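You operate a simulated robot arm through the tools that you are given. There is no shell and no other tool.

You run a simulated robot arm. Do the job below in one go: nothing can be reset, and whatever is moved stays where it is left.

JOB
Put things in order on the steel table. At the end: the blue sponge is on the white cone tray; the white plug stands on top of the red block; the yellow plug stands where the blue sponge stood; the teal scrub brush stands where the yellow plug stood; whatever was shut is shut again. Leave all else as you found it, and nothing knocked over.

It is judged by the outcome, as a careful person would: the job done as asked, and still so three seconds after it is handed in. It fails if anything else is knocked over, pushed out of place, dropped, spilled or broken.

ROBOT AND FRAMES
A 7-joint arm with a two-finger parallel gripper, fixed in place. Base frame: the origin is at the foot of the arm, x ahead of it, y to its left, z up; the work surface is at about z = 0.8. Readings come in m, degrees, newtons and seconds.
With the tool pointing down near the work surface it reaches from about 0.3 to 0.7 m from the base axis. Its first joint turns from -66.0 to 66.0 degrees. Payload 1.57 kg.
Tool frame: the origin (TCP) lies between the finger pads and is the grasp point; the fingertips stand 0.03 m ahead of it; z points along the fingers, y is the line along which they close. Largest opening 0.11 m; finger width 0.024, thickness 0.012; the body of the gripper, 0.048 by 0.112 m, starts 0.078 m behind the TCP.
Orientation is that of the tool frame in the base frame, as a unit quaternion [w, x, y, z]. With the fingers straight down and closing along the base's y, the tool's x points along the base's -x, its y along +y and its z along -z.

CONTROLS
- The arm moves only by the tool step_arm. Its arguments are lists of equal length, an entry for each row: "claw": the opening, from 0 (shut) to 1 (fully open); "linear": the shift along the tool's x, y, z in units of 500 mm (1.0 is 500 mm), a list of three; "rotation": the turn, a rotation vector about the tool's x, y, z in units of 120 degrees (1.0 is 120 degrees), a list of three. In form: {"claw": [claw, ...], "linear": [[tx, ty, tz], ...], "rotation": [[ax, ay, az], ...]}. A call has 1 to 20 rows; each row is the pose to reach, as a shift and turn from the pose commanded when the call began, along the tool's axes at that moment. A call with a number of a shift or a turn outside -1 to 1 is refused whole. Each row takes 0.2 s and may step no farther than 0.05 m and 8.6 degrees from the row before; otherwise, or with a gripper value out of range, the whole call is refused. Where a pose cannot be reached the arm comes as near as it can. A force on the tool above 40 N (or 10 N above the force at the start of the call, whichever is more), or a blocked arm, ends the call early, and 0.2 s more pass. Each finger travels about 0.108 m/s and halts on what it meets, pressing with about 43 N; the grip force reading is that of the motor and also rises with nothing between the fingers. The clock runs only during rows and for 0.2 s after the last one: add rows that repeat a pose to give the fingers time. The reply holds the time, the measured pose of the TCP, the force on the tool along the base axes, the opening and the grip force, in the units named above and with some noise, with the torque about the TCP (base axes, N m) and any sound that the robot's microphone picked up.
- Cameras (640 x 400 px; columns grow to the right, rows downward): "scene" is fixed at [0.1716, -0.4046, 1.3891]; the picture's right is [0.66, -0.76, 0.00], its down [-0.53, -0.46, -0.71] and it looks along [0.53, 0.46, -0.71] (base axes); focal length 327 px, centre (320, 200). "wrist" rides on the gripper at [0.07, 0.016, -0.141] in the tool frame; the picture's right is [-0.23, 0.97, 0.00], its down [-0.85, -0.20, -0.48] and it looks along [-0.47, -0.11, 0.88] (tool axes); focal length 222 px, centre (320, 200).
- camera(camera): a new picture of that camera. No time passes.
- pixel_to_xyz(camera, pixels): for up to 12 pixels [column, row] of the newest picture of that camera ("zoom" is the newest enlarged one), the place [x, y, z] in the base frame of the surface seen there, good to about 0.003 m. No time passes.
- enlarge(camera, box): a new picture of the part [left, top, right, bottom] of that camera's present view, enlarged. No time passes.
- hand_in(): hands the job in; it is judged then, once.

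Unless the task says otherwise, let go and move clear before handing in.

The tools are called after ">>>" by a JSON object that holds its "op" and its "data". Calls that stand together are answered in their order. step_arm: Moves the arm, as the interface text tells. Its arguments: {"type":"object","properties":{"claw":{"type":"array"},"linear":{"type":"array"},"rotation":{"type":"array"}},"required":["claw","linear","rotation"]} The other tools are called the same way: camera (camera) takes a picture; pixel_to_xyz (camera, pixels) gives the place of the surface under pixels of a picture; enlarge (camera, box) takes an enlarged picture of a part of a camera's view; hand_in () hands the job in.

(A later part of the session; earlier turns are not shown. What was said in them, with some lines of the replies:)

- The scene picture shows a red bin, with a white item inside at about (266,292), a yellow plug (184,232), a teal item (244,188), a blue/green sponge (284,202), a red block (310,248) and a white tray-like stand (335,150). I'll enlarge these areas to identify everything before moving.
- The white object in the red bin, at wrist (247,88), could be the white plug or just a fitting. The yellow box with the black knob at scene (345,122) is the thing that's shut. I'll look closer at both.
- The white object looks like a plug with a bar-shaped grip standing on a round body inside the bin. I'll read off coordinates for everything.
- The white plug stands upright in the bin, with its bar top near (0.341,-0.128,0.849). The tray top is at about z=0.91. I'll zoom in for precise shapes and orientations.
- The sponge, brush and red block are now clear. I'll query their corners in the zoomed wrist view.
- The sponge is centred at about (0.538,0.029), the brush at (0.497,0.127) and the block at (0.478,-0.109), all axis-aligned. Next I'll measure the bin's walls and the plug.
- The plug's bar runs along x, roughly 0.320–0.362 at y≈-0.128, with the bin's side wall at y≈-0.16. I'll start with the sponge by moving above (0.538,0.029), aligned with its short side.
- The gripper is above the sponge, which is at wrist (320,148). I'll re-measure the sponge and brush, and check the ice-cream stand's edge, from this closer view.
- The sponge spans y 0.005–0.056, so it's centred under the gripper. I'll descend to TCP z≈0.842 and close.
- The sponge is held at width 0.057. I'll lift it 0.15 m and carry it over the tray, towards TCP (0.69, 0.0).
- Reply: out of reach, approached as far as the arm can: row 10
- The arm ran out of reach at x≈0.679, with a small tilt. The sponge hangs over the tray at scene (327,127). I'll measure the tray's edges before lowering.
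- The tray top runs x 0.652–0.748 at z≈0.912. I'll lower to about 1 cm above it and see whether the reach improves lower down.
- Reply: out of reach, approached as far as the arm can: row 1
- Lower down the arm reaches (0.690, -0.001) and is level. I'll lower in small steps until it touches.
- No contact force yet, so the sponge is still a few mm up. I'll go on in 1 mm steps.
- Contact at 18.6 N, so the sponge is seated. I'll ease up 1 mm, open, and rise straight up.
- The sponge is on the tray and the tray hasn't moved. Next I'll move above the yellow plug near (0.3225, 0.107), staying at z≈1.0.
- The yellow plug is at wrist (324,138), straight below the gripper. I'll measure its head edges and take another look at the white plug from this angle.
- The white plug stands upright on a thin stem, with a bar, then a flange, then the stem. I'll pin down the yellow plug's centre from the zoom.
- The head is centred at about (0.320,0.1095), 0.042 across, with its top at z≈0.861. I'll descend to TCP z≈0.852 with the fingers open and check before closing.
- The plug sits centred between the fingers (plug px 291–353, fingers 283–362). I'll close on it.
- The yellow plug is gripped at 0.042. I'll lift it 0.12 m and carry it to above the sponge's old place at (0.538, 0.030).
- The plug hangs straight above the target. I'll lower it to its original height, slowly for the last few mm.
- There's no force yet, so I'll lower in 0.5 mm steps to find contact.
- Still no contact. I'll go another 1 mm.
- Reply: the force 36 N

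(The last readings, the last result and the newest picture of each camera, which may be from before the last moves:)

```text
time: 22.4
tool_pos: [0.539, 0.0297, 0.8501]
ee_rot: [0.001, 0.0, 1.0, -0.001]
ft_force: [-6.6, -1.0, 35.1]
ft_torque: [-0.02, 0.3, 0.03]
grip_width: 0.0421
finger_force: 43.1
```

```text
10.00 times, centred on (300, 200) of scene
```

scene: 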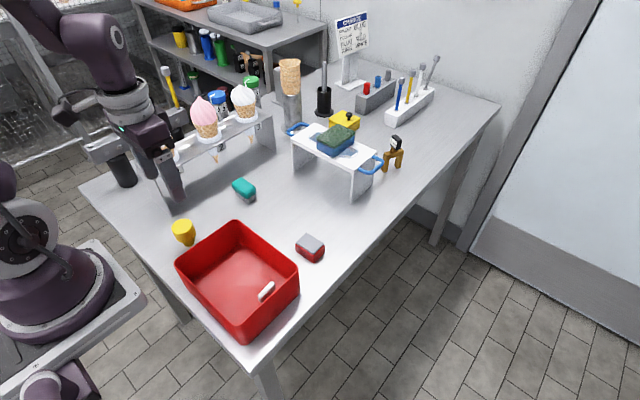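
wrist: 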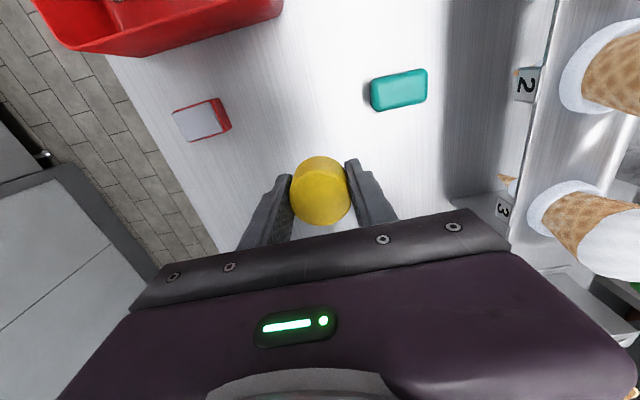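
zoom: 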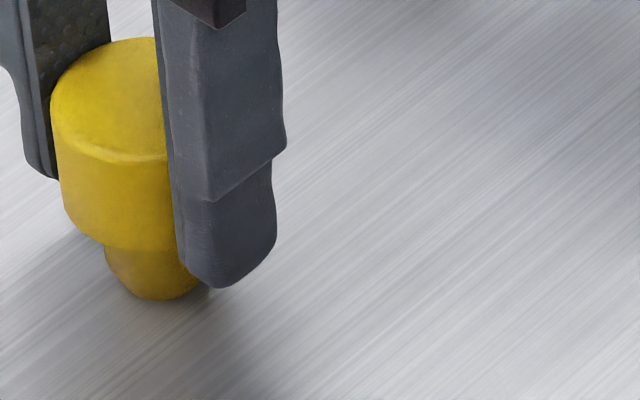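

Contact is 35 N. I'll ease up about 0.6 mm, open gently, then rise straight up.

>>> {"op": "step_arm", "data": {"claw": [0.3, 0.3, 0.42, 0.5, 0.6, 0.6, 0.6, 0.6, 0.6, 0.6], "linear": [[0, 0, -0.0012], [0, 0, -0.0012], [0, 0, -0.0012], [0, 0, -0.0012], [0, 0, -0.0012], [0, 0, -0.0012], [0, 0, -0.04], [0, 0, -0.1], [0, 0, -0.17], [0, 0, -0.24]], "rotation": [[0, 0, 0], [0, 0, 0], [0, 0, 0], [0, 0, 0], [0, 0, 0], [0, 0, 0], [0, 0, 0], [0, 0, 0], [0, 0, 0], [0, 0, 0]]}}

>>> {"op": "camera", "data": {"camera": "wrist"}}

>>> {"op": "camera", "data": {"camera": "scene"}}

```text
time: 24.6
tool_pos: [0.5378, 0.0277, 0.9742]
ee_rot: [-0.001, 0.0, 1.0, 0.0]
ft_force: [0.9, 0.2, -0.2]
ft_torque: [0.01, 0.01, 0.0]
grip_width: 0.0658
finger_force: 0.0
```

```text
taken
```

wrist: 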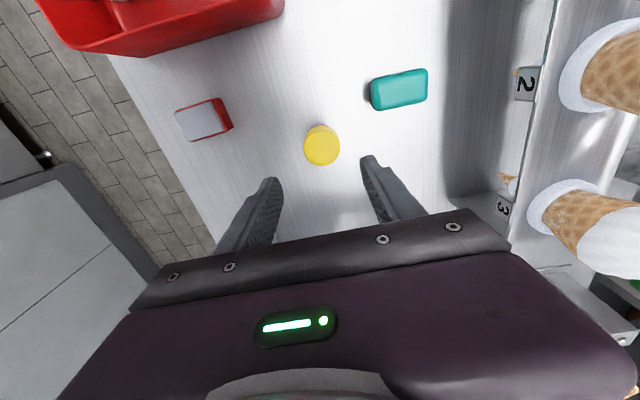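

```text
taken
```

scene: 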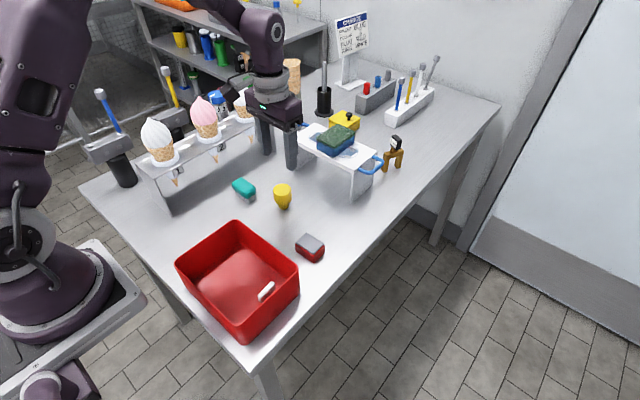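

The yellow plug stands upright at scene (282,196). Next is the brush at wrist (399,90), so I'll measure it and confirm the plug's position.

>>> {"op": "enlarge", "data": {"camera": "wrist", "box": [290, 50, 450, 170]}}

>>> {"op": "pixel_to_xyz", "data": {"camera": "wrist", "pixels": [[321, 147], [306, 147], [338, 144], [399, 90], [372, 80], [426, 71], [427, 97], [377, 107], [371, 92], [428, 84], [399, 76], [402, 103]]}}

```text
3.33 times, centred on (370, 110) of wrist
```

zoom: 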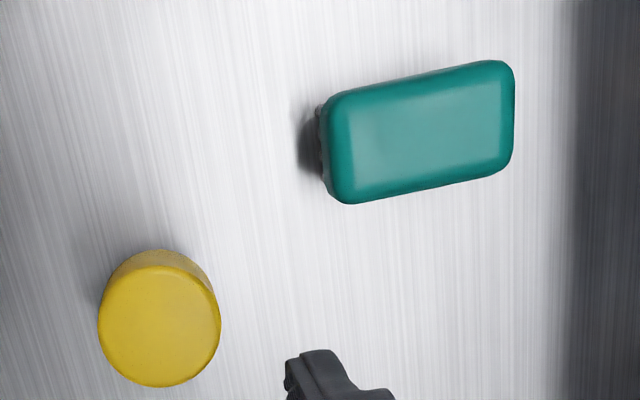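

```text
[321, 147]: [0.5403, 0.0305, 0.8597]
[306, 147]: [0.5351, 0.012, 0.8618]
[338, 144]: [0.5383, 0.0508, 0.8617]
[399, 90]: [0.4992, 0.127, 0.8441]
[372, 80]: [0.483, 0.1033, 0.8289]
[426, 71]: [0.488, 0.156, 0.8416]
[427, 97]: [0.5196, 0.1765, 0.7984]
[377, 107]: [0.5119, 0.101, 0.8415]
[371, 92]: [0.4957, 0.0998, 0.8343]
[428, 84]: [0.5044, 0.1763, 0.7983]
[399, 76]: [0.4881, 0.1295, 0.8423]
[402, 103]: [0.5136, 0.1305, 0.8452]
```

The brush is centred at (0.4995,0.1275), aligned, with its long side along y at 0.058. I'll move above it, open to 0.088 m and descend, stopping above to check.

>>> {"op": "step_arm", "data": {"claw": [0.65, 0.75, 0.8, 0.8, 0.8, 0.8], "linear": [[0.025, 0.065, 0], [0.051, 0.13, 0], [0.077, 0.195, 0], [0.077, 0.195, 0.06], [0.077, 0.195, 0.12], [0.077, 0.195, 0.12]], "rotation": [[0, 0, 0], [0, 0, 0], [0, 0, 0], [0, 0, 0], [0, 0, 0], [0, 0, 0]]}}

>>> {"op": "camera", "data": {"camera": "wrist"}}

>>> {"op": "enlarge", "data": {"camera": "scene", "box": [180, 100, 320, 220]}}

```text
time: 26.0
tool_pos: [0.499, 0.1275, 0.912]
ee_rot: [0.0, 0.0, 1.0, 0.0]
ft_force: [-0.1, 1.0, 0.6]
ft_torque: [-0.02, 0.0, -0.02]
grip_width: 0.088
finger_force: 0.1
```

```text
taken
```

wrist: 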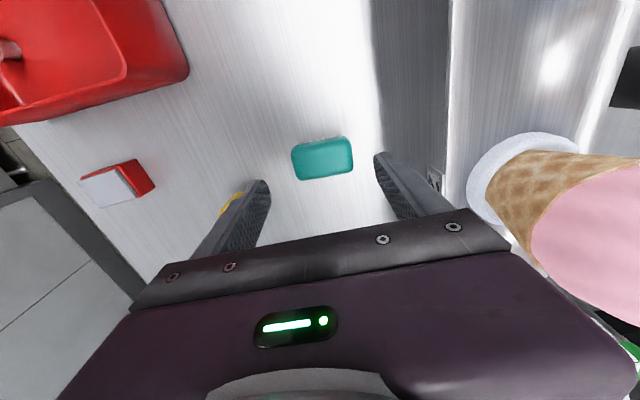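

```text
3.33 times, centred on (250, 160) of scene
```

zoom: 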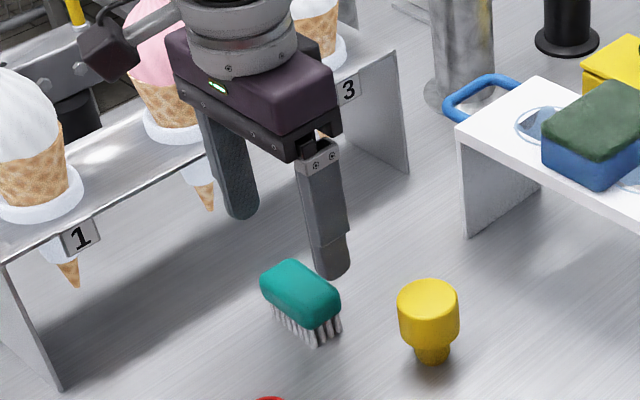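

The fingers straddle the brush, and the yellow plug is clear of the left finger. Before descending I'll check the clearance of the gripper and camera against the pink ice cream.

>>> {"op": "camera", "data": {"camera": "scene"}}

>>> {"op": "pixel_to_xyz", "data": {"camera": "wrist", "pixels": [[470, 185], [500, 235], [540, 262], [535, 220], [590, 200], [590, 280], [447, 185], [440, 180], [345, 160], [295, 160], [352, 155], [322, 160]]}}

```text
taken
```

scene: 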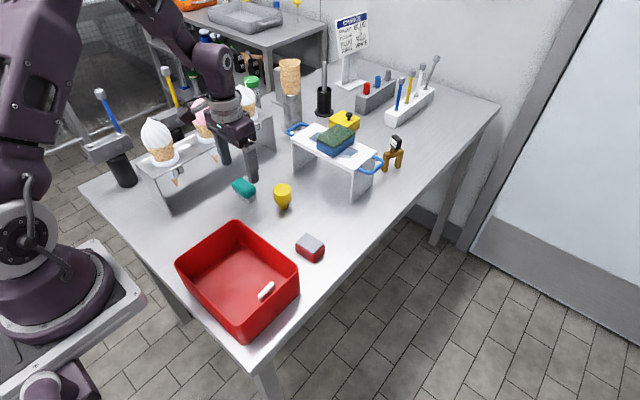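

```text
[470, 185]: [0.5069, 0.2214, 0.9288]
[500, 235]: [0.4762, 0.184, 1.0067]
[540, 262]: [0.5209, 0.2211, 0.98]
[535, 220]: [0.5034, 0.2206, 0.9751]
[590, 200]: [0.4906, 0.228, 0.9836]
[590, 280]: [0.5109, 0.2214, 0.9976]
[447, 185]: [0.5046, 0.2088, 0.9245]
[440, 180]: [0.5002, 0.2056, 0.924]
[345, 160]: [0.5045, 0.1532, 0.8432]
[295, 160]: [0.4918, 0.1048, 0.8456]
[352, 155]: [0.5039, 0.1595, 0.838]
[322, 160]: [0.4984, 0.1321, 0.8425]
```

The ice cream's nearest surface is y≈0.22, and the gripper's edge is about y 0.184, so it's clear. I'll descend to z≈0.846 and close on the brush head.

>>> {"op": "step_arm", "data": {"claw": [0.8, 0.8, 0.8, 0.7, 0.6, 0.5, 0.45, 0.45, 0.45], "linear": [[0, 0.002, 0.06], [0, 0.002, 0.128], [0, 0.002, 0.128], [0, 0.002, 0.128], [0, 0.002, 0.128], [0, 0.002, 0.128], [0, 0.002, 0.128], [0, 0.002, 0.128], [0, 0.002, 0.128]], "rotation": [[0, 0, 0], [0, 0, 0], [0, 0, 0], [0, 0, 0], [0, 0, 0], [0, 0, 0], [0, 0, 0], [0, 0, 0], [0, 0, 0]]}}

>>> {"op": "camera", "data": {"camera": "wrist"}}

>>> {"op": "enlarge", "data": {"camera": "scene", "box": [190, 140, 310, 230]}}

```text
time: 28.0
tool_pos: [0.4995, 0.1283, 0.8488]
ee_rot: [0.001, 0.0, 1.0, 0.0]
ft_force: [-0.4, 0.4, 0.8]
ft_torque: [0.0, 0.0, 0.01]
grip_width: 0.0611
finger_force: 43.2
```

```text
taken
```

wrist: 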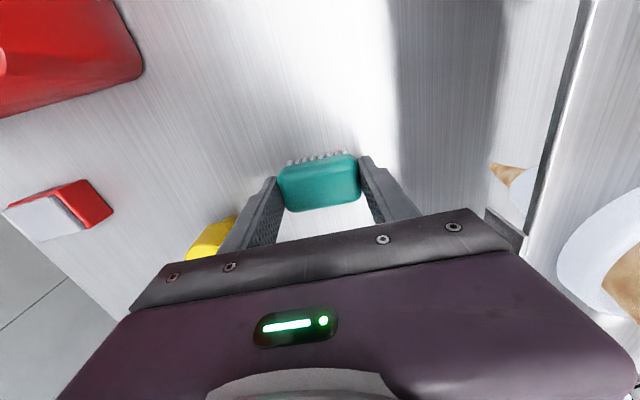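

```text
4.44 times, centred on (250, 185) of scene
```

zoom: 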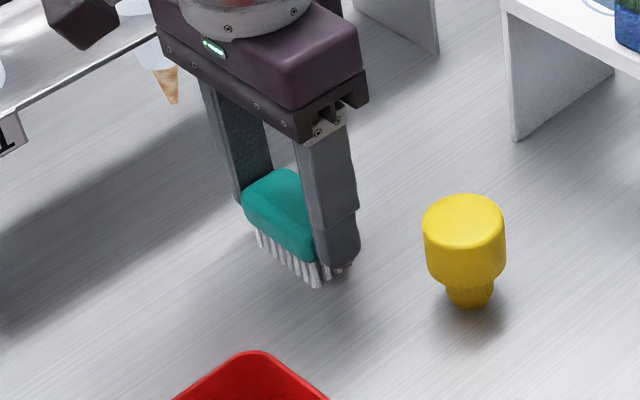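

The brush is held at 0.061. I'll lift it 0.1 m and carry it to the yellow plug's old place at (0.320, 0.1095).

>>> {"op": "step_arm", "data": {"claw": [0.45, 0.45, 0.45, 0.45, 0.45, 0.45, 0.45, 0.45, 0.45, 0.45], "linear": [[0, 0, -0.05], [0, 0, -0.12], [0, 0, -0.2], [0.07, -0.008, -0.2], [0.14, -0.015, -0.2], [0.21, -0.022, -0.2], [0.28, -0.03, -0.2], [0.33, -0.035, -0.2], [0.359, -0.038, -0.2], [0.359, -0.038, -0.2]], "rotation": [[0, 0, 0], [0, 0, 0], [0, 0, 0], [0, 0, 0], [0, 0, 0], [0, 0, 0], [0, 0, 0], [0, 0, 0], [0, 0, 0], [0, 0, 0]]}}

>>> {"op": "step_arm", "data": {"claw": [0.45, 0.45, 0.45, 0.45, 0.45, 0.45], "linear": [[0, 0, 0.07], [0, 0, 0.14], [0, 0, 0.18], [0, 0, 0.192], [0, 0, 0.196], [0, 0, 0.196]], "rotation": [[0, 0, 0], [0, 0, 0], [0, 0, 0], [0, 0, 0], [0, 0, 0], [0, 0, 0]]}}

>>> {"op": "camera", "data": {"camera": "wrist"}}

>>> {"op": "enlarge", "data": {"camera": "scene", "box": [130, 180, 250, 270]}}

```text
time: 30.2
tool_pos: [0.3189, 0.1095, 0.9458]
ee_rot: [0.0, 0.0, 1.0, 0.0]
ft_force: [-0.5, 0.1, 0.0]
ft_torque: [-0.02, 0.01, -0.01]
grip_width: 0.061
finger_force: 42.9
```

```text
time: 31.6
tool_pos: [0.32, 0.1092, 0.8495]
ee_rot: [0.001, 0.0, 1.0, 0.0]
ft_force: [-0.8, 0.0, 20.7]
ft_torque: [-0.02, 0.04, -0.06]
grip_width: 0.0609
finger_force: 43.5
```

```text
taken
```

wrist: 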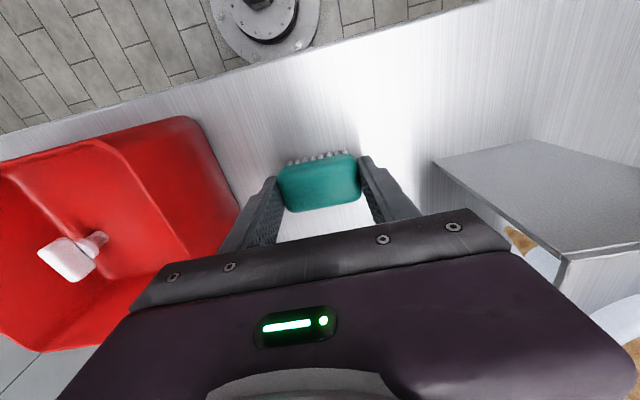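

```text
4.44 times, centred on (190, 225) of scene
```

zoom: 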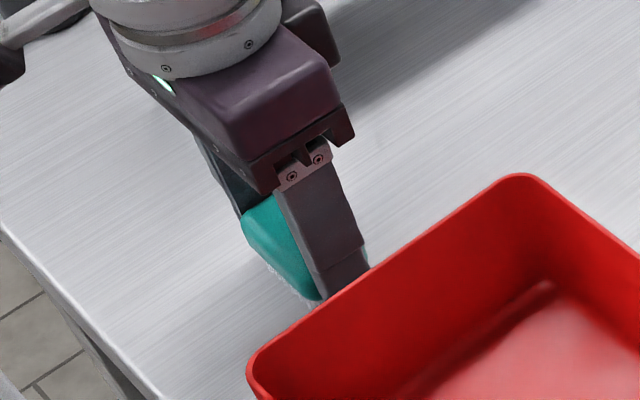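

Contact is 20.7 N, so the brush is down. I'll ease up 0.5 mm, open modestly and rise.

>>> {"op": "step_arm", "data": {"claw": [0.45, 0.55, 0.65, 0.7, 0.7, 0.7, 0.7, 0.7, 0.7], "linear": [[0, 0, -0.001], [0, 0, -0.001], [0, 0, -0.001], [0, 0, -0.001], [0, 0, -0.001], [0, 0, -0.04], [0, 0, -0.1], [0, 0, -0.18], [0, 0, -0.26]], "rotation": [[0, 0, 0], [0, 0, 0], [0, 0, 0], [0, 0, 0], [0, 0, 0], [0, 0, 0], [0, 0, 0], [0, 0, 0], [0, 0, 0]]}}

>>> {"op": "camera", "data": {"camera": "wrist"}}

>>> {"op": "camera", "data": {"camera": "scene"}}

>>> {"op": "enlarge", "data": {"camera": "wrist", "box": [120, 130, 240, 230]}}

```text
time: 33.6
tool_pos: [0.3202, 0.1109, 0.9782]
ee_rot: [0.0, 0.001, 1.0, 0.0]
ft_force: [-0.1, 0.7, -0.7]
ft_torque: [-0.02, -0.03, -0.02]
grip_width: 0.0772
finger_force: 0.0
```

```text
taken
```

wrist: 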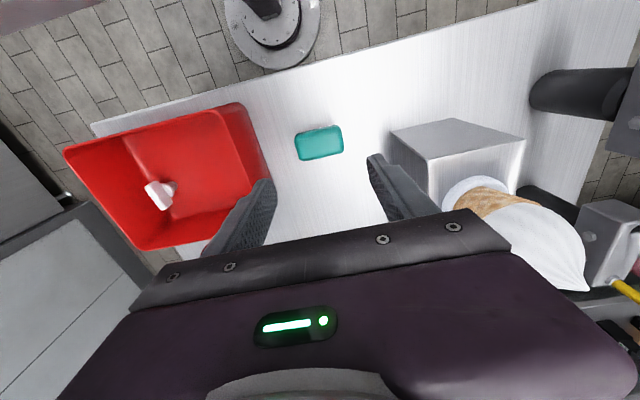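

```text
taken
```

scene: 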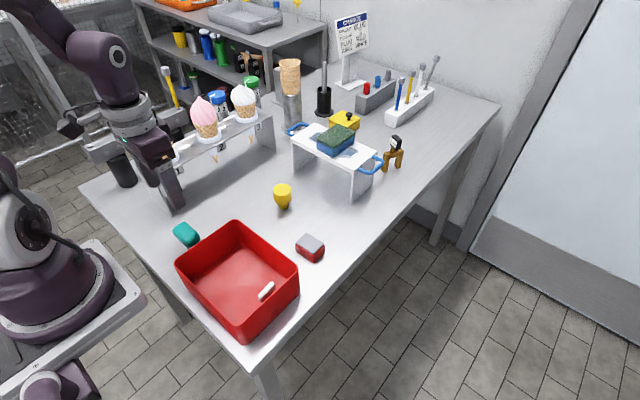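

```text
4.00 times, centred on (180, 180) of wrist
```

zoom: 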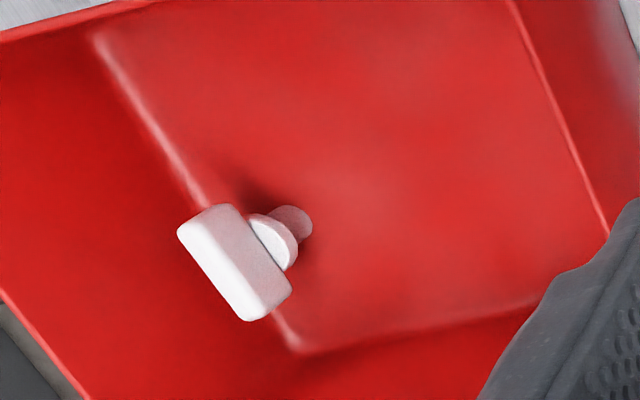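

The brush stands in the yellow plug's old spot. Next I'll move over the bin above the white plug, near (0.341,-0.128), narrowing the fingers on the way.

>>> {"op": "step_arm", "data": {"claw": [0.65, 0.6, 0.5, 0.45, 0.4, 0.35, 0.35], "linear": [[-0.007, -0.08, -0.044], [-0.014, -0.16, -0.044], [-0.021, -0.24, -0.044], [-0.028, -0.32, -0.044], [-0.035, -0.4, -0.044], [-0.042, -0.475, -0.044], [-0.042, -0.475, -0.044]], "rotation": [[0, 0, 0], [0, 0, 0], [0, 0, 0], [0, 0, 0], [0, 0, 0], [0, 0, 0], [0, 0, 0]]}}

>>> {"op": "camera", "data": {"camera": "wrist"}}

>>> {"op": "enlarge", "data": {"camera": "wrist", "box": [270, 100, 370, 190]}}

```text
time: 35.2
tool_pos: [0.341, -0.1272, 1.0016]
ee_rot: [0.0, 0.0, 1.0, 0.0]
ft_force: [0.3, 0.6, -0.4]
ft_torque: [0.03, 0.01, -0.01]
grip_width: 0.0387
finger_force: 0.1
```

```text
taken
```

wrist: 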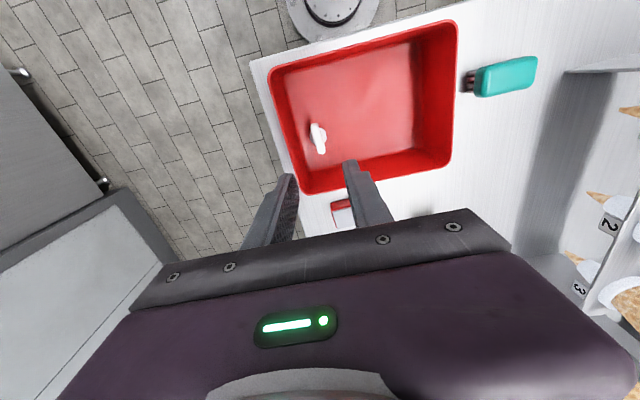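

```text
4.44 times, centred on (320, 145) of wrist
```

zoom: 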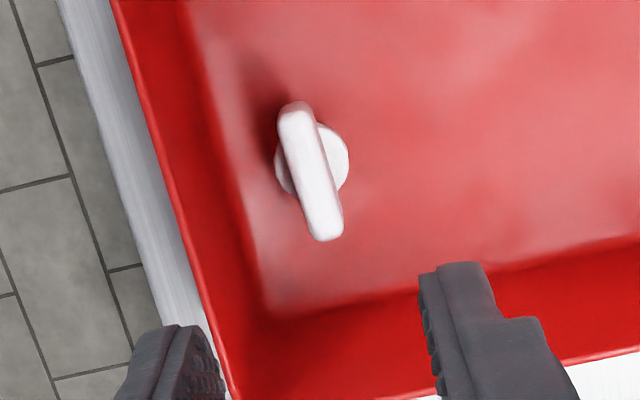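

The bar lies nearly along x and the flange is centred beneath it. I'll measure the bar ends and the nearby wall.

>>> {"op": "pixel_to_xyz", "data": {"camera": "zoom", "pixels": [[297, 112], [304, 140], [311, 170], [318, 200], [325, 232], [300, 170], [322, 168], [340, 160], [281, 170], [205, 175], [225, 200], [160, 120]]}}

>>> {"op": "pixel_to_xyz", "data": {"camera": "wrist", "pixels": [[272, 80], [297, 180], [285, 130], [340, 212], [315, 128], [319, 142], [322, 152]]}}

```text
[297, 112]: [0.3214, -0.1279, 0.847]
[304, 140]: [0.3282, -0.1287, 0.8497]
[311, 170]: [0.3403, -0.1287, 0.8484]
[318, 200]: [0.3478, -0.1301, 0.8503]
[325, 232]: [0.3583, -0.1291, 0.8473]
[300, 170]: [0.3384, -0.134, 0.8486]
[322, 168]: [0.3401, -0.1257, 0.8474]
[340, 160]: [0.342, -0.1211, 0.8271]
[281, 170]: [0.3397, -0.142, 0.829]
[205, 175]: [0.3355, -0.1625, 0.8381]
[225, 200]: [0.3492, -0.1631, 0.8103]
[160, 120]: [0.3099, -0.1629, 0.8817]
```

```text
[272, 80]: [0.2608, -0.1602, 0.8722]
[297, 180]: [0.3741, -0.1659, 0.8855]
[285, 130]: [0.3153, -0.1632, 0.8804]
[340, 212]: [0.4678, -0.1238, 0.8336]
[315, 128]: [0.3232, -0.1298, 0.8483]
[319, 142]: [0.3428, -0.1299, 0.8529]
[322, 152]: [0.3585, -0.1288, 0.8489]
```

The bar is centred at (0.340,-0.129) and spans z 0.829–0.850; the flange top is at 0.828 and the wall at y -0.163. I'll narrow the opening to 0.030 and descend so the tips stop just above the flange.

>>> {"op": "step_arm", "data": {"claw": [0.27, 0.27, 0.27, 0.27, 0.27, 0.27], "linear": [[0.002, -0.001, 0.05], [0.002, -0.001, 0.12], [0.002, -0.001, 0.19], [0.002, -0.001, 0.24], [0.002, -0.001, 0.272], [0.002, -0.001, 0.272]], "rotation": [[0, 0, 0], [0, 0, 0], [0, 0, 0], [0, 0, 0], [0, 0, 0], [0, 0, 0]]}}

>>> {"op": "camera", "data": {"camera": "wrist"}}

>>> {"op": "enlarge", "data": {"camera": "wrist", "box": [270, 130, 390, 240]}}

>>> {"op": "enlarge", "data": {"camera": "scene", "box": [210, 220, 330, 330]}}

```text
time: 36.6
tool_pos: [0.3395, -0.1299, 0.865]
ee_rot: [-0.001, 0.0, 1.0, 0.0]
ft_force: [-0.1, -0.4, 0.7]
ft_torque: [-0.01, -0.02, -0.01]
grip_width: 0.0298
finger_force: 0.0
```

```text
taken
```

wrist: 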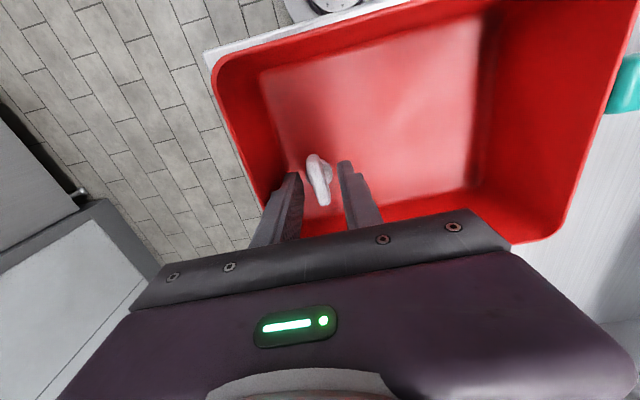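

```text
3.64 times, centred on (330, 185) of wrist
```

zoom: 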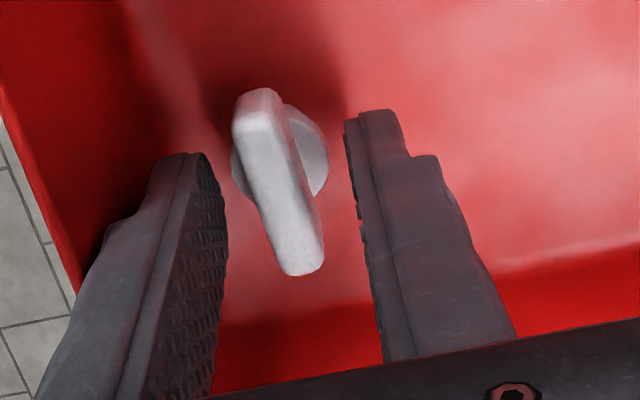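

```text
3.64 times, centred on (270, 275) of scene
```

zoom: 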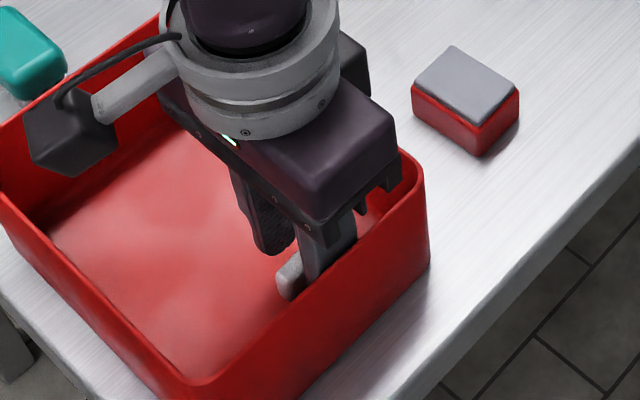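

The bar is centred between the pads. I'll close on it.

>>> {"op": "step_arm", "data": {"claw": [0.2, 0.14, 0.08, 0.05, 0.05, 0.05], "linear": [[0, 0, 0], [0, 0, 0], [0, 0, 0], [0, 0, 0], [0, 0, 0], [0, 0, 0]], "rotation": [[0, 0, 0], [0, 0, 0], [0, 0, 0], [0, 0, 0], [0, 0, 0], [0, 0, 0]]}}

>>> {"op": "enlarge", "data": {"camera": "wrist", "box": [270, 130, 390, 240]}}

```text
time: 38.0
tool_pos: [0.3393, -0.1289, 0.8647]
ee_rot: [0.0, 0.0, 1.0, 0.001]
ft_force: [-0.2, 0.6, 0.6]
ft_torque: [-0.04, 0.0, -0.01]
grip_width: 0.0096
finger_force: 28.0
```

```text
3.64 times, centred on (330, 185) of wrist
```

zoom: 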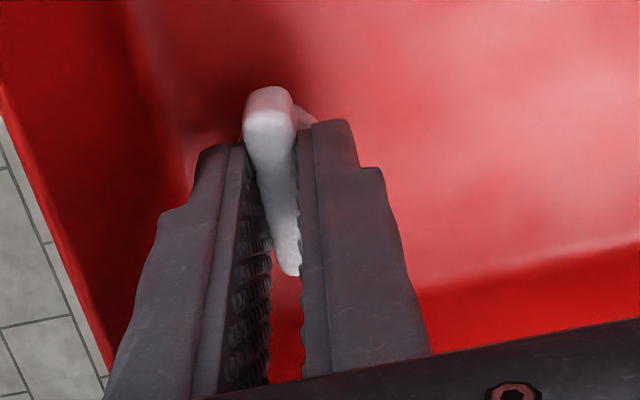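

The bar is held at 0.0096. I'll tighten the grip, lift straight out of the bin, and carry it above the red block, high up.

>>> {"op": "step_arm", "data": {"claw": [0.0, 0.0, 0.0, 0.0, 0.0, 0.0, 0.0, 0.0, 0.0, 0.0, 0.0, 0.0], "linear": [[0, 0, 0], [0, 0, -0.02], [0, 0, -0.08], [0, 0, -0.15], [0, 0, -0.22], [0, 0, -0.26], [-0.06, 0.008, -0.26], [-0.12, 0.017, -0.26], [-0.18, 0.025, -0.26], [-0.24, 0.034, -0.26], [-0.276, 0.039, -0.26], [-0.276, 0.039, -0.26]], "rotation": [[0, 0, 0], [0, 0, 0], [0, 0, 0], [0, 0, 0], [0, 0, 0], [0, 0, 0], [0, 0, 0], [0, 0, 0], [0, 0, 0], [0, 0, 0], [0, 0, 0], [0, 0, 0]]}}

>>> {"op": "camera", "data": {"camera": "wrist"}}

>>> {"op": "enlarge", "data": {"camera": "wrist", "box": [260, 100, 380, 220]}}

>>> {"op": "enlarge", "data": {"camera": "scene", "box": [260, 160, 370, 280]}}

```text
time: 40.6
tool_pos: [0.478, -0.11, 0.9946]
ee_rot: [0.0, 0.0, 1.0, 0.0]
ft_force: [-0.5, 0.2, -0.5]
ft_torque: [0.0, 0.01, 0.01]
grip_width: 0.0097
finger_force: 27.1
```

```text
taken
```

wrist: 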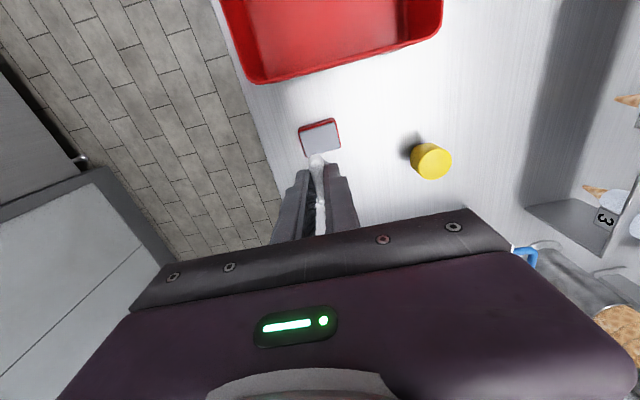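

```text
3.33 times, centred on (320, 160) of wrist
```

zoom: 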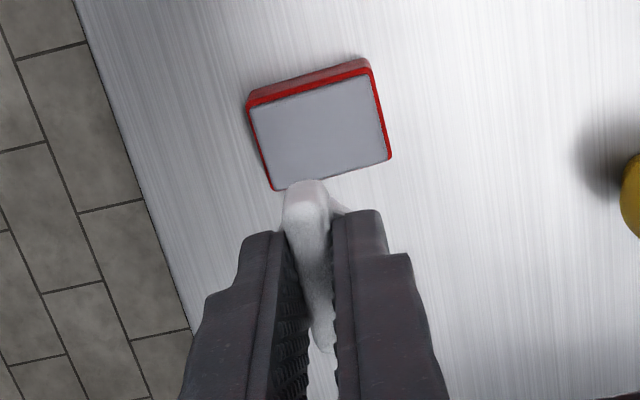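

```text
3.33 times, centred on (315, 220) of scene
```

zoom: 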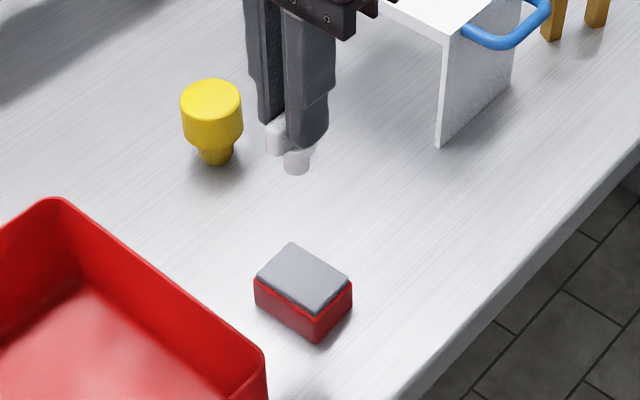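

The plug hangs upright in the grip. I'll measure the block's top corners from here.

>>> {"op": "enlarge", "data": {"camera": "wrist", "box": [290, 105, 350, 165]}}

```text
6.67 times, centred on (320, 135) of wrist
```

zoom: 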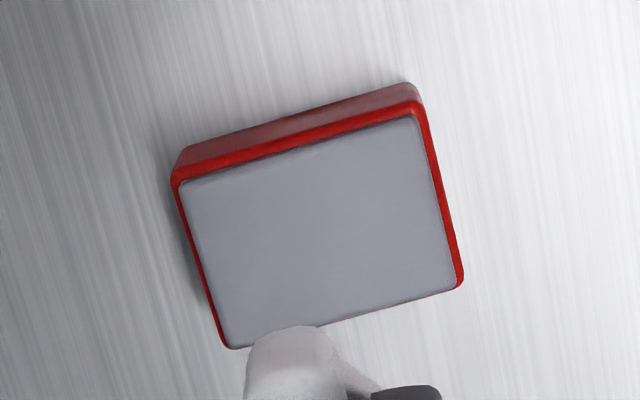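

>>> {"op": "pixel_to_xyz", "data": {"camera": "zoom", "pixels": [[190, 190], [412, 122], [448, 280], [232, 340], [320, 230], [300, 156], [210, 265], [430, 200], [355, 305], [280, 200]]}}

>>> {"op": "enlarge", "data": {"camera": "scene", "box": [285, 225, 335, 275]}}

```text
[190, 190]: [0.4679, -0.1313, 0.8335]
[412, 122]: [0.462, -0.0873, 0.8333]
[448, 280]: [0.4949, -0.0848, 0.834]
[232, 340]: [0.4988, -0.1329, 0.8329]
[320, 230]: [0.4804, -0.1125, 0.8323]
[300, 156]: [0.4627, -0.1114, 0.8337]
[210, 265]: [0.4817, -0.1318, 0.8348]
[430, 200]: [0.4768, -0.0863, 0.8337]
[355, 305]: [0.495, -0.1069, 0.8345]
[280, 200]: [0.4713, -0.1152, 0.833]
```

```text
8.00 times, centred on (310, 250) of scene
```

zoom: 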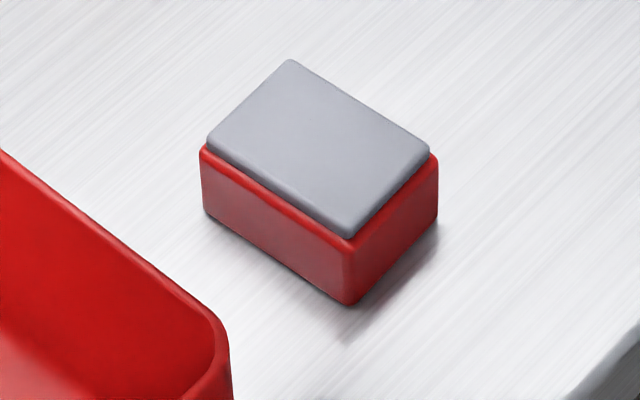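

The block's top is centred at (0.480,-0.109), z≈0.834. Contact should come at TCP z≈0.893, so I'll lower to about 3 mm above it first.

>>> {"op": "step_arm", "data": {"claw": [0.0, 0.0, 0.0, 0.0, 0.0, 0.0], "linear": [[-0.004, 0, 0.06], [-0.004, 0, 0.12], [-0.004, 0, 0.17], [-0.004, 0, 0.187], [-0.004, 0, 0.194], [-0.004, 0, 0.194]], "rotation": [[0, 0, 0], [0, 0, 0], [0, 0, 0], [0, 0, 0], [0, 0, 0], [0, 0, 0]]}}

>>> {"op": "enlarge", "data": {"camera": "wrist", "box": [260, 120, 380, 220]}}

>>> {"op": "enlarge", "data": {"camera": "scene", "box": [275, 205, 345, 275]}}

```text
time: 42.0
tool_pos: [0.4794, -0.1091, 0.899]
ee_rot: [0.0, 0.0, 1.0, 0.0]
ft_force: [-1.1, -0.2, 0.0]
ft_torque: [0.01, -0.02, -0.03]
grip_width: 0.0096
finger_force: 28.7
```

```text
4.00 times, centred on (320, 170) of wrist
```

zoom: 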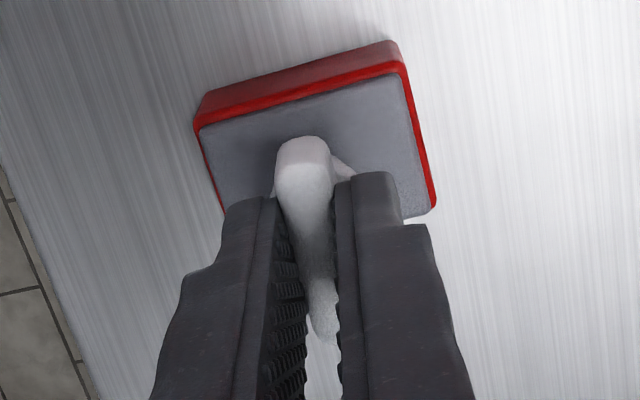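

```text
5.71 times, centred on (310, 240) of scene
```

zoom: 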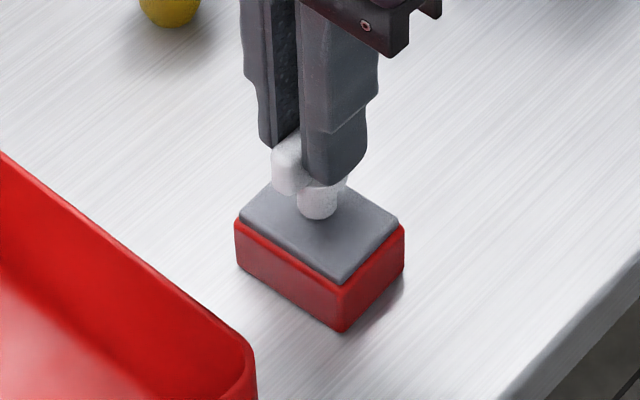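

The stem is over the middle of the block, so I'll lower it in 0.5–1 mm steps.

>>> {"op": "step_arm", "data": {"claw": [0.0, 0.0, 0.0, 0.0], "linear": [[0, 0, 0.002], [0, 0, 0.004], [0, 0, 0.006], [0, 0, 0.006]], "rotation": [[0, 0, 0], [0, 0, 0], [0, 0, 0], [0, 0, 0]]}}

>>> {"op": "enlarge", "data": {"camera": "scene", "box": [290, 220, 335, 265]}}

```text
time: 43.0
tool_pos: [0.4809, -0.109, 0.8942]
ee_rot: [-0.001, 0.0, 1.0, 0.001]
ft_force: [0.8, 0.3, 0.3]
ft_torque: [-0.01, -0.01, -0.03]
grip_width: 0.0099
finger_force: 28.0
```

```text
8.89 times, centred on (312, 242) of scene
```

zoom: 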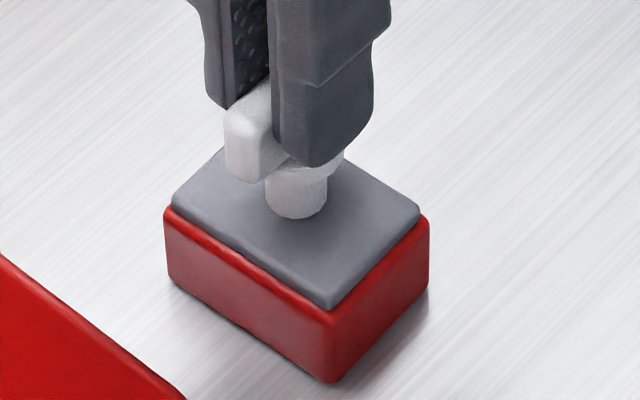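

No contact yet. I'll continue in 0.5 mm steps.

>>> {"op": "step_arm", "data": {"claw": [0.0, 0.0, 0.0], "linear": [[0, 0, 0.001], [0, 0, 0.002], [0, 0, 0.002]], "rotation": [[0, 0, 0], [0, 0, 0], [0, 0, 0]]}}

```text
time: 43.8
tool_pos: [0.4803, -0.1085, 0.8937]
ee_rot: [0.0, 0.001, 1.0, -0.001]
ft_force: [-2.1, 0.2, 4.5]
ft_torque: [0.0, 0.08, 0.02]
grip_width: 0.0097
finger_force: 28.2
```

Light contact at 4.5 N. I'll open slowly and rise straight up.

>>> {"op": "step_arm", "data": {"claw": [0.0, 0.09, 0.12, 0.18, 0.25, 0.3, 0.3, 0.3, 0.3, 0.3], "linear": [[0, 0, 0], [0, 0, 0], [0, 0, 0], [0, 0, 0], [0, 0, 0], [0, 0, 0], [0, 0, -0.03], [0, 0, -0.08], [0, 0, -0.15], [0, 0, -0.22]], "rotation": [[0, 0, 0], [0, 0, 0], [0, 0, 0], [0, 0, 0], [0, 0, 0], [0, 0, 0], [0, 0, 0], [0, 0, 0], [0, 0, 0], [0, 0, 0]]}}

>>> {"op": "camera", "data": {"camera": "wrist"}}

>>> {"op": "enlarge", "data": {"camera": "scene", "box": [280, 210, 345, 275]}}

>>> {"op": "camera", "data": {"camera": "scene"}}

```text
time: 46.0
tool_pos: [0.478, -0.1088, 1.0043]
ee_rot: [0.0, 0.001, 1.0, 0.0]
ft_force: [0.9, 0.4, 0.1]
ft_torque: [0.0, 0.01, -0.02]
grip_width: 0.0329
finger_force: 0.1
```

```text
taken
```

wrist: 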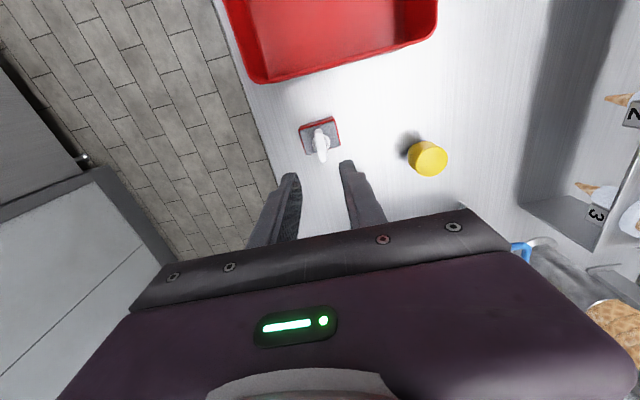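

```text
6.15 times, centred on (312, 242) of scene
```

zoom: 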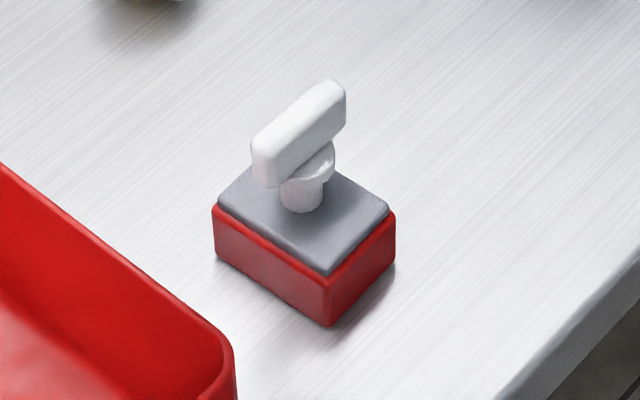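

```text
taken
```

scene: 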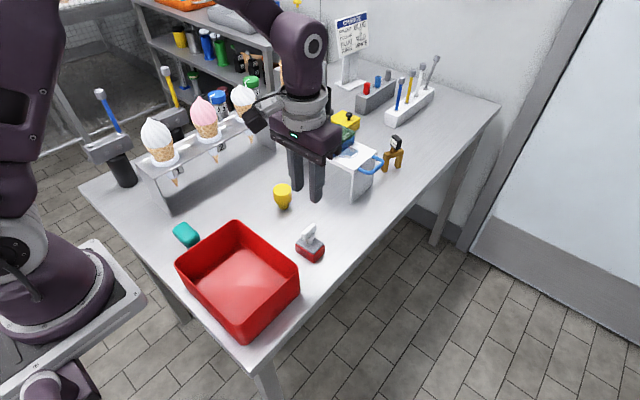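

The white plug stands on the red block. I'll move clear, back to the start pose, and check everything once more.

>>> {"op": "step_arm", "data": {"claw": [0.3, 0.4, 0.6, 0.8, 1.0, 1.0, 1.0], "linear": [[0, 0, -0.08], [0, 0, -0.16], [0.03, 0.04, -0.18], [0.06, 0.08, -0.18], [0.09, 0.12, -0.18], [0.117, 0.16, -0.18], [0.117, 0.16, -0.18]], "rotation": [[0, 0, 0], [0, 0, 0], [0, 0, 0], [0, 0, 0], [0, 0, 0], [0, 0, 0], [0, 0, 0]]}}

>>> {"op": "camera", "data": {"camera": "scene"}}

>>> {"op": "camera", "data": {"camera": "wrist"}}

>>> {"op": "enlarge", "data": {"camera": "scene", "box": [160, 160, 340, 290]}}

>>> {"op": "enlarge", "data": {"camera": "scene", "box": [260, 50, 460, 210]}}

```text
time: 47.6
tool_pos: [0.4208, -0.0278, 1.095]
ee_rot: [0.0, 0.0, 1.0, 0.001]
ft_force: [0.1, 0.3, -0.5]
ft_torque: [0.04, -0.03, 0.01]
grip_width: 0.1099
finger_force: 0.1
```

```text
taken
```

scene: 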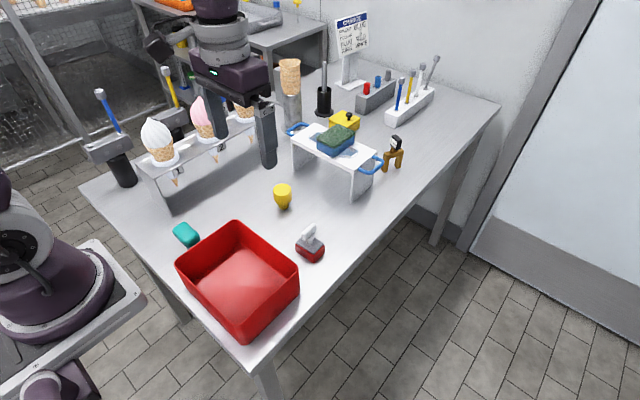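

```text
taken
```

wrist: 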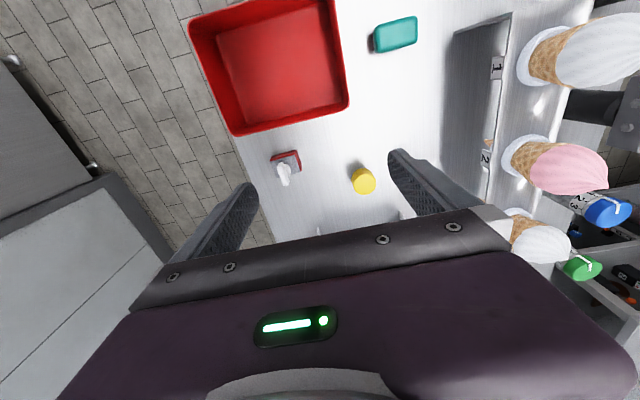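

```text
3.08 times, centred on (250, 225) of scene
```

zoom: 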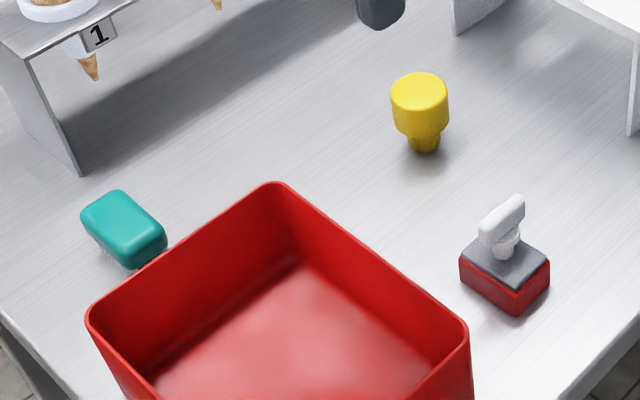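

```text
2.50 times, centred on (360, 130) of scene
```

zoom: 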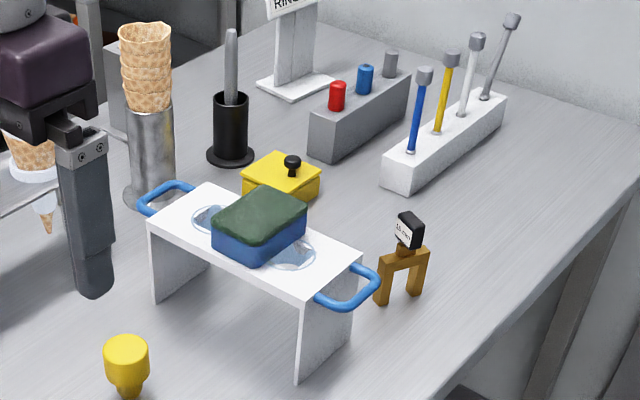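

Everything looks in place. I'll check that the brush is level on its bristles by measuring its top, along with the plugs.

>>> {"op": "enlarge", "data": {"camera": "scene", "box": [165, 215, 210, 255]}}

>>> {"op": "pixel_to_xyz", "data": {"camera": "scene", "pixels": [[186, 231], [178, 227], [186, 225], [195, 236], [190, 240], [282, 189], [310, 233], [308, 240], [335, 137]]}}

>>> {"op": "pixel_to_xyz", "data": {"camera": "wrist", "pixels": [[396, 34], [378, 32], [413, 22], [414, 42], [380, 50], [363, 182], [284, 172]]}}

```text
10.00 times, centred on (188, 235) of scene
```

zoom: 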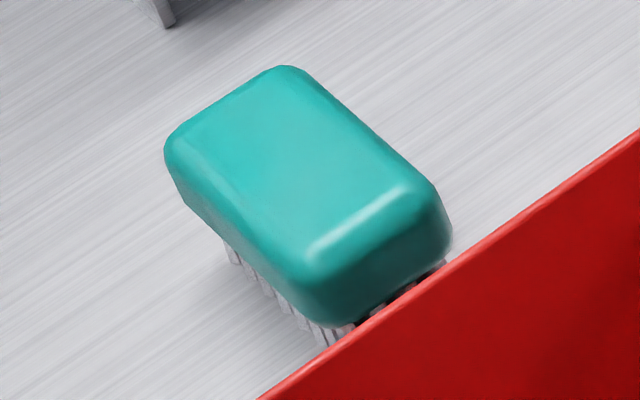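

```text
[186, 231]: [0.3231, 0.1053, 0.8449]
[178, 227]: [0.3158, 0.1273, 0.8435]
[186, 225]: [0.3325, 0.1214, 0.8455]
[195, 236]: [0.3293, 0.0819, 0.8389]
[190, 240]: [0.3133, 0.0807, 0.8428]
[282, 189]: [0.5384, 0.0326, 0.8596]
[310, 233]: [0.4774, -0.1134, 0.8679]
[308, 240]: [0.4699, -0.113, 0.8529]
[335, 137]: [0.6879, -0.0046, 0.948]
```

```text
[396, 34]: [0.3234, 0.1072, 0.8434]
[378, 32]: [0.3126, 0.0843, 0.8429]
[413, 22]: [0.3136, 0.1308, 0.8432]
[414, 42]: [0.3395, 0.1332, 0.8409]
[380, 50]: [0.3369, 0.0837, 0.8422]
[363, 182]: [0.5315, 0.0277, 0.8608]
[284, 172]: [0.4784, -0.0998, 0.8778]
```

The brush is level with its top at z≈0.844, centred at (0.322,0.108). The yellow plug is at (0.538,0.030), the white plug stands on the block with its top at z≈0.878, and the sponge rests on the tray. The yellow box is still shut and nothing else has moved, so I'm handing in.

>>> {"op": "hand_in", "data": {}}

```text
The job is handed in.
```

I finished the job and handed it in. In the last pictures everything was in place and nothing was knocked over.

- **Blue sponge:** it lies on the white cone tray, between the two holes.
- **White plug:** it stands upright on the red block. I found it standing in the red bin and lifted it out from there.
- **Yellow plug:** it stands where the sponge was, at about (0.538, 0.030).
- **Teal scrub brush:** it stands level on its bristles where the yellow plug was, within about 2 mm.
- **Shut things:** the only shut thing I saw was the yellow box with the black knob. I never opened it, and it is still shut.

The arm is back at its starting pose with the gripper open.
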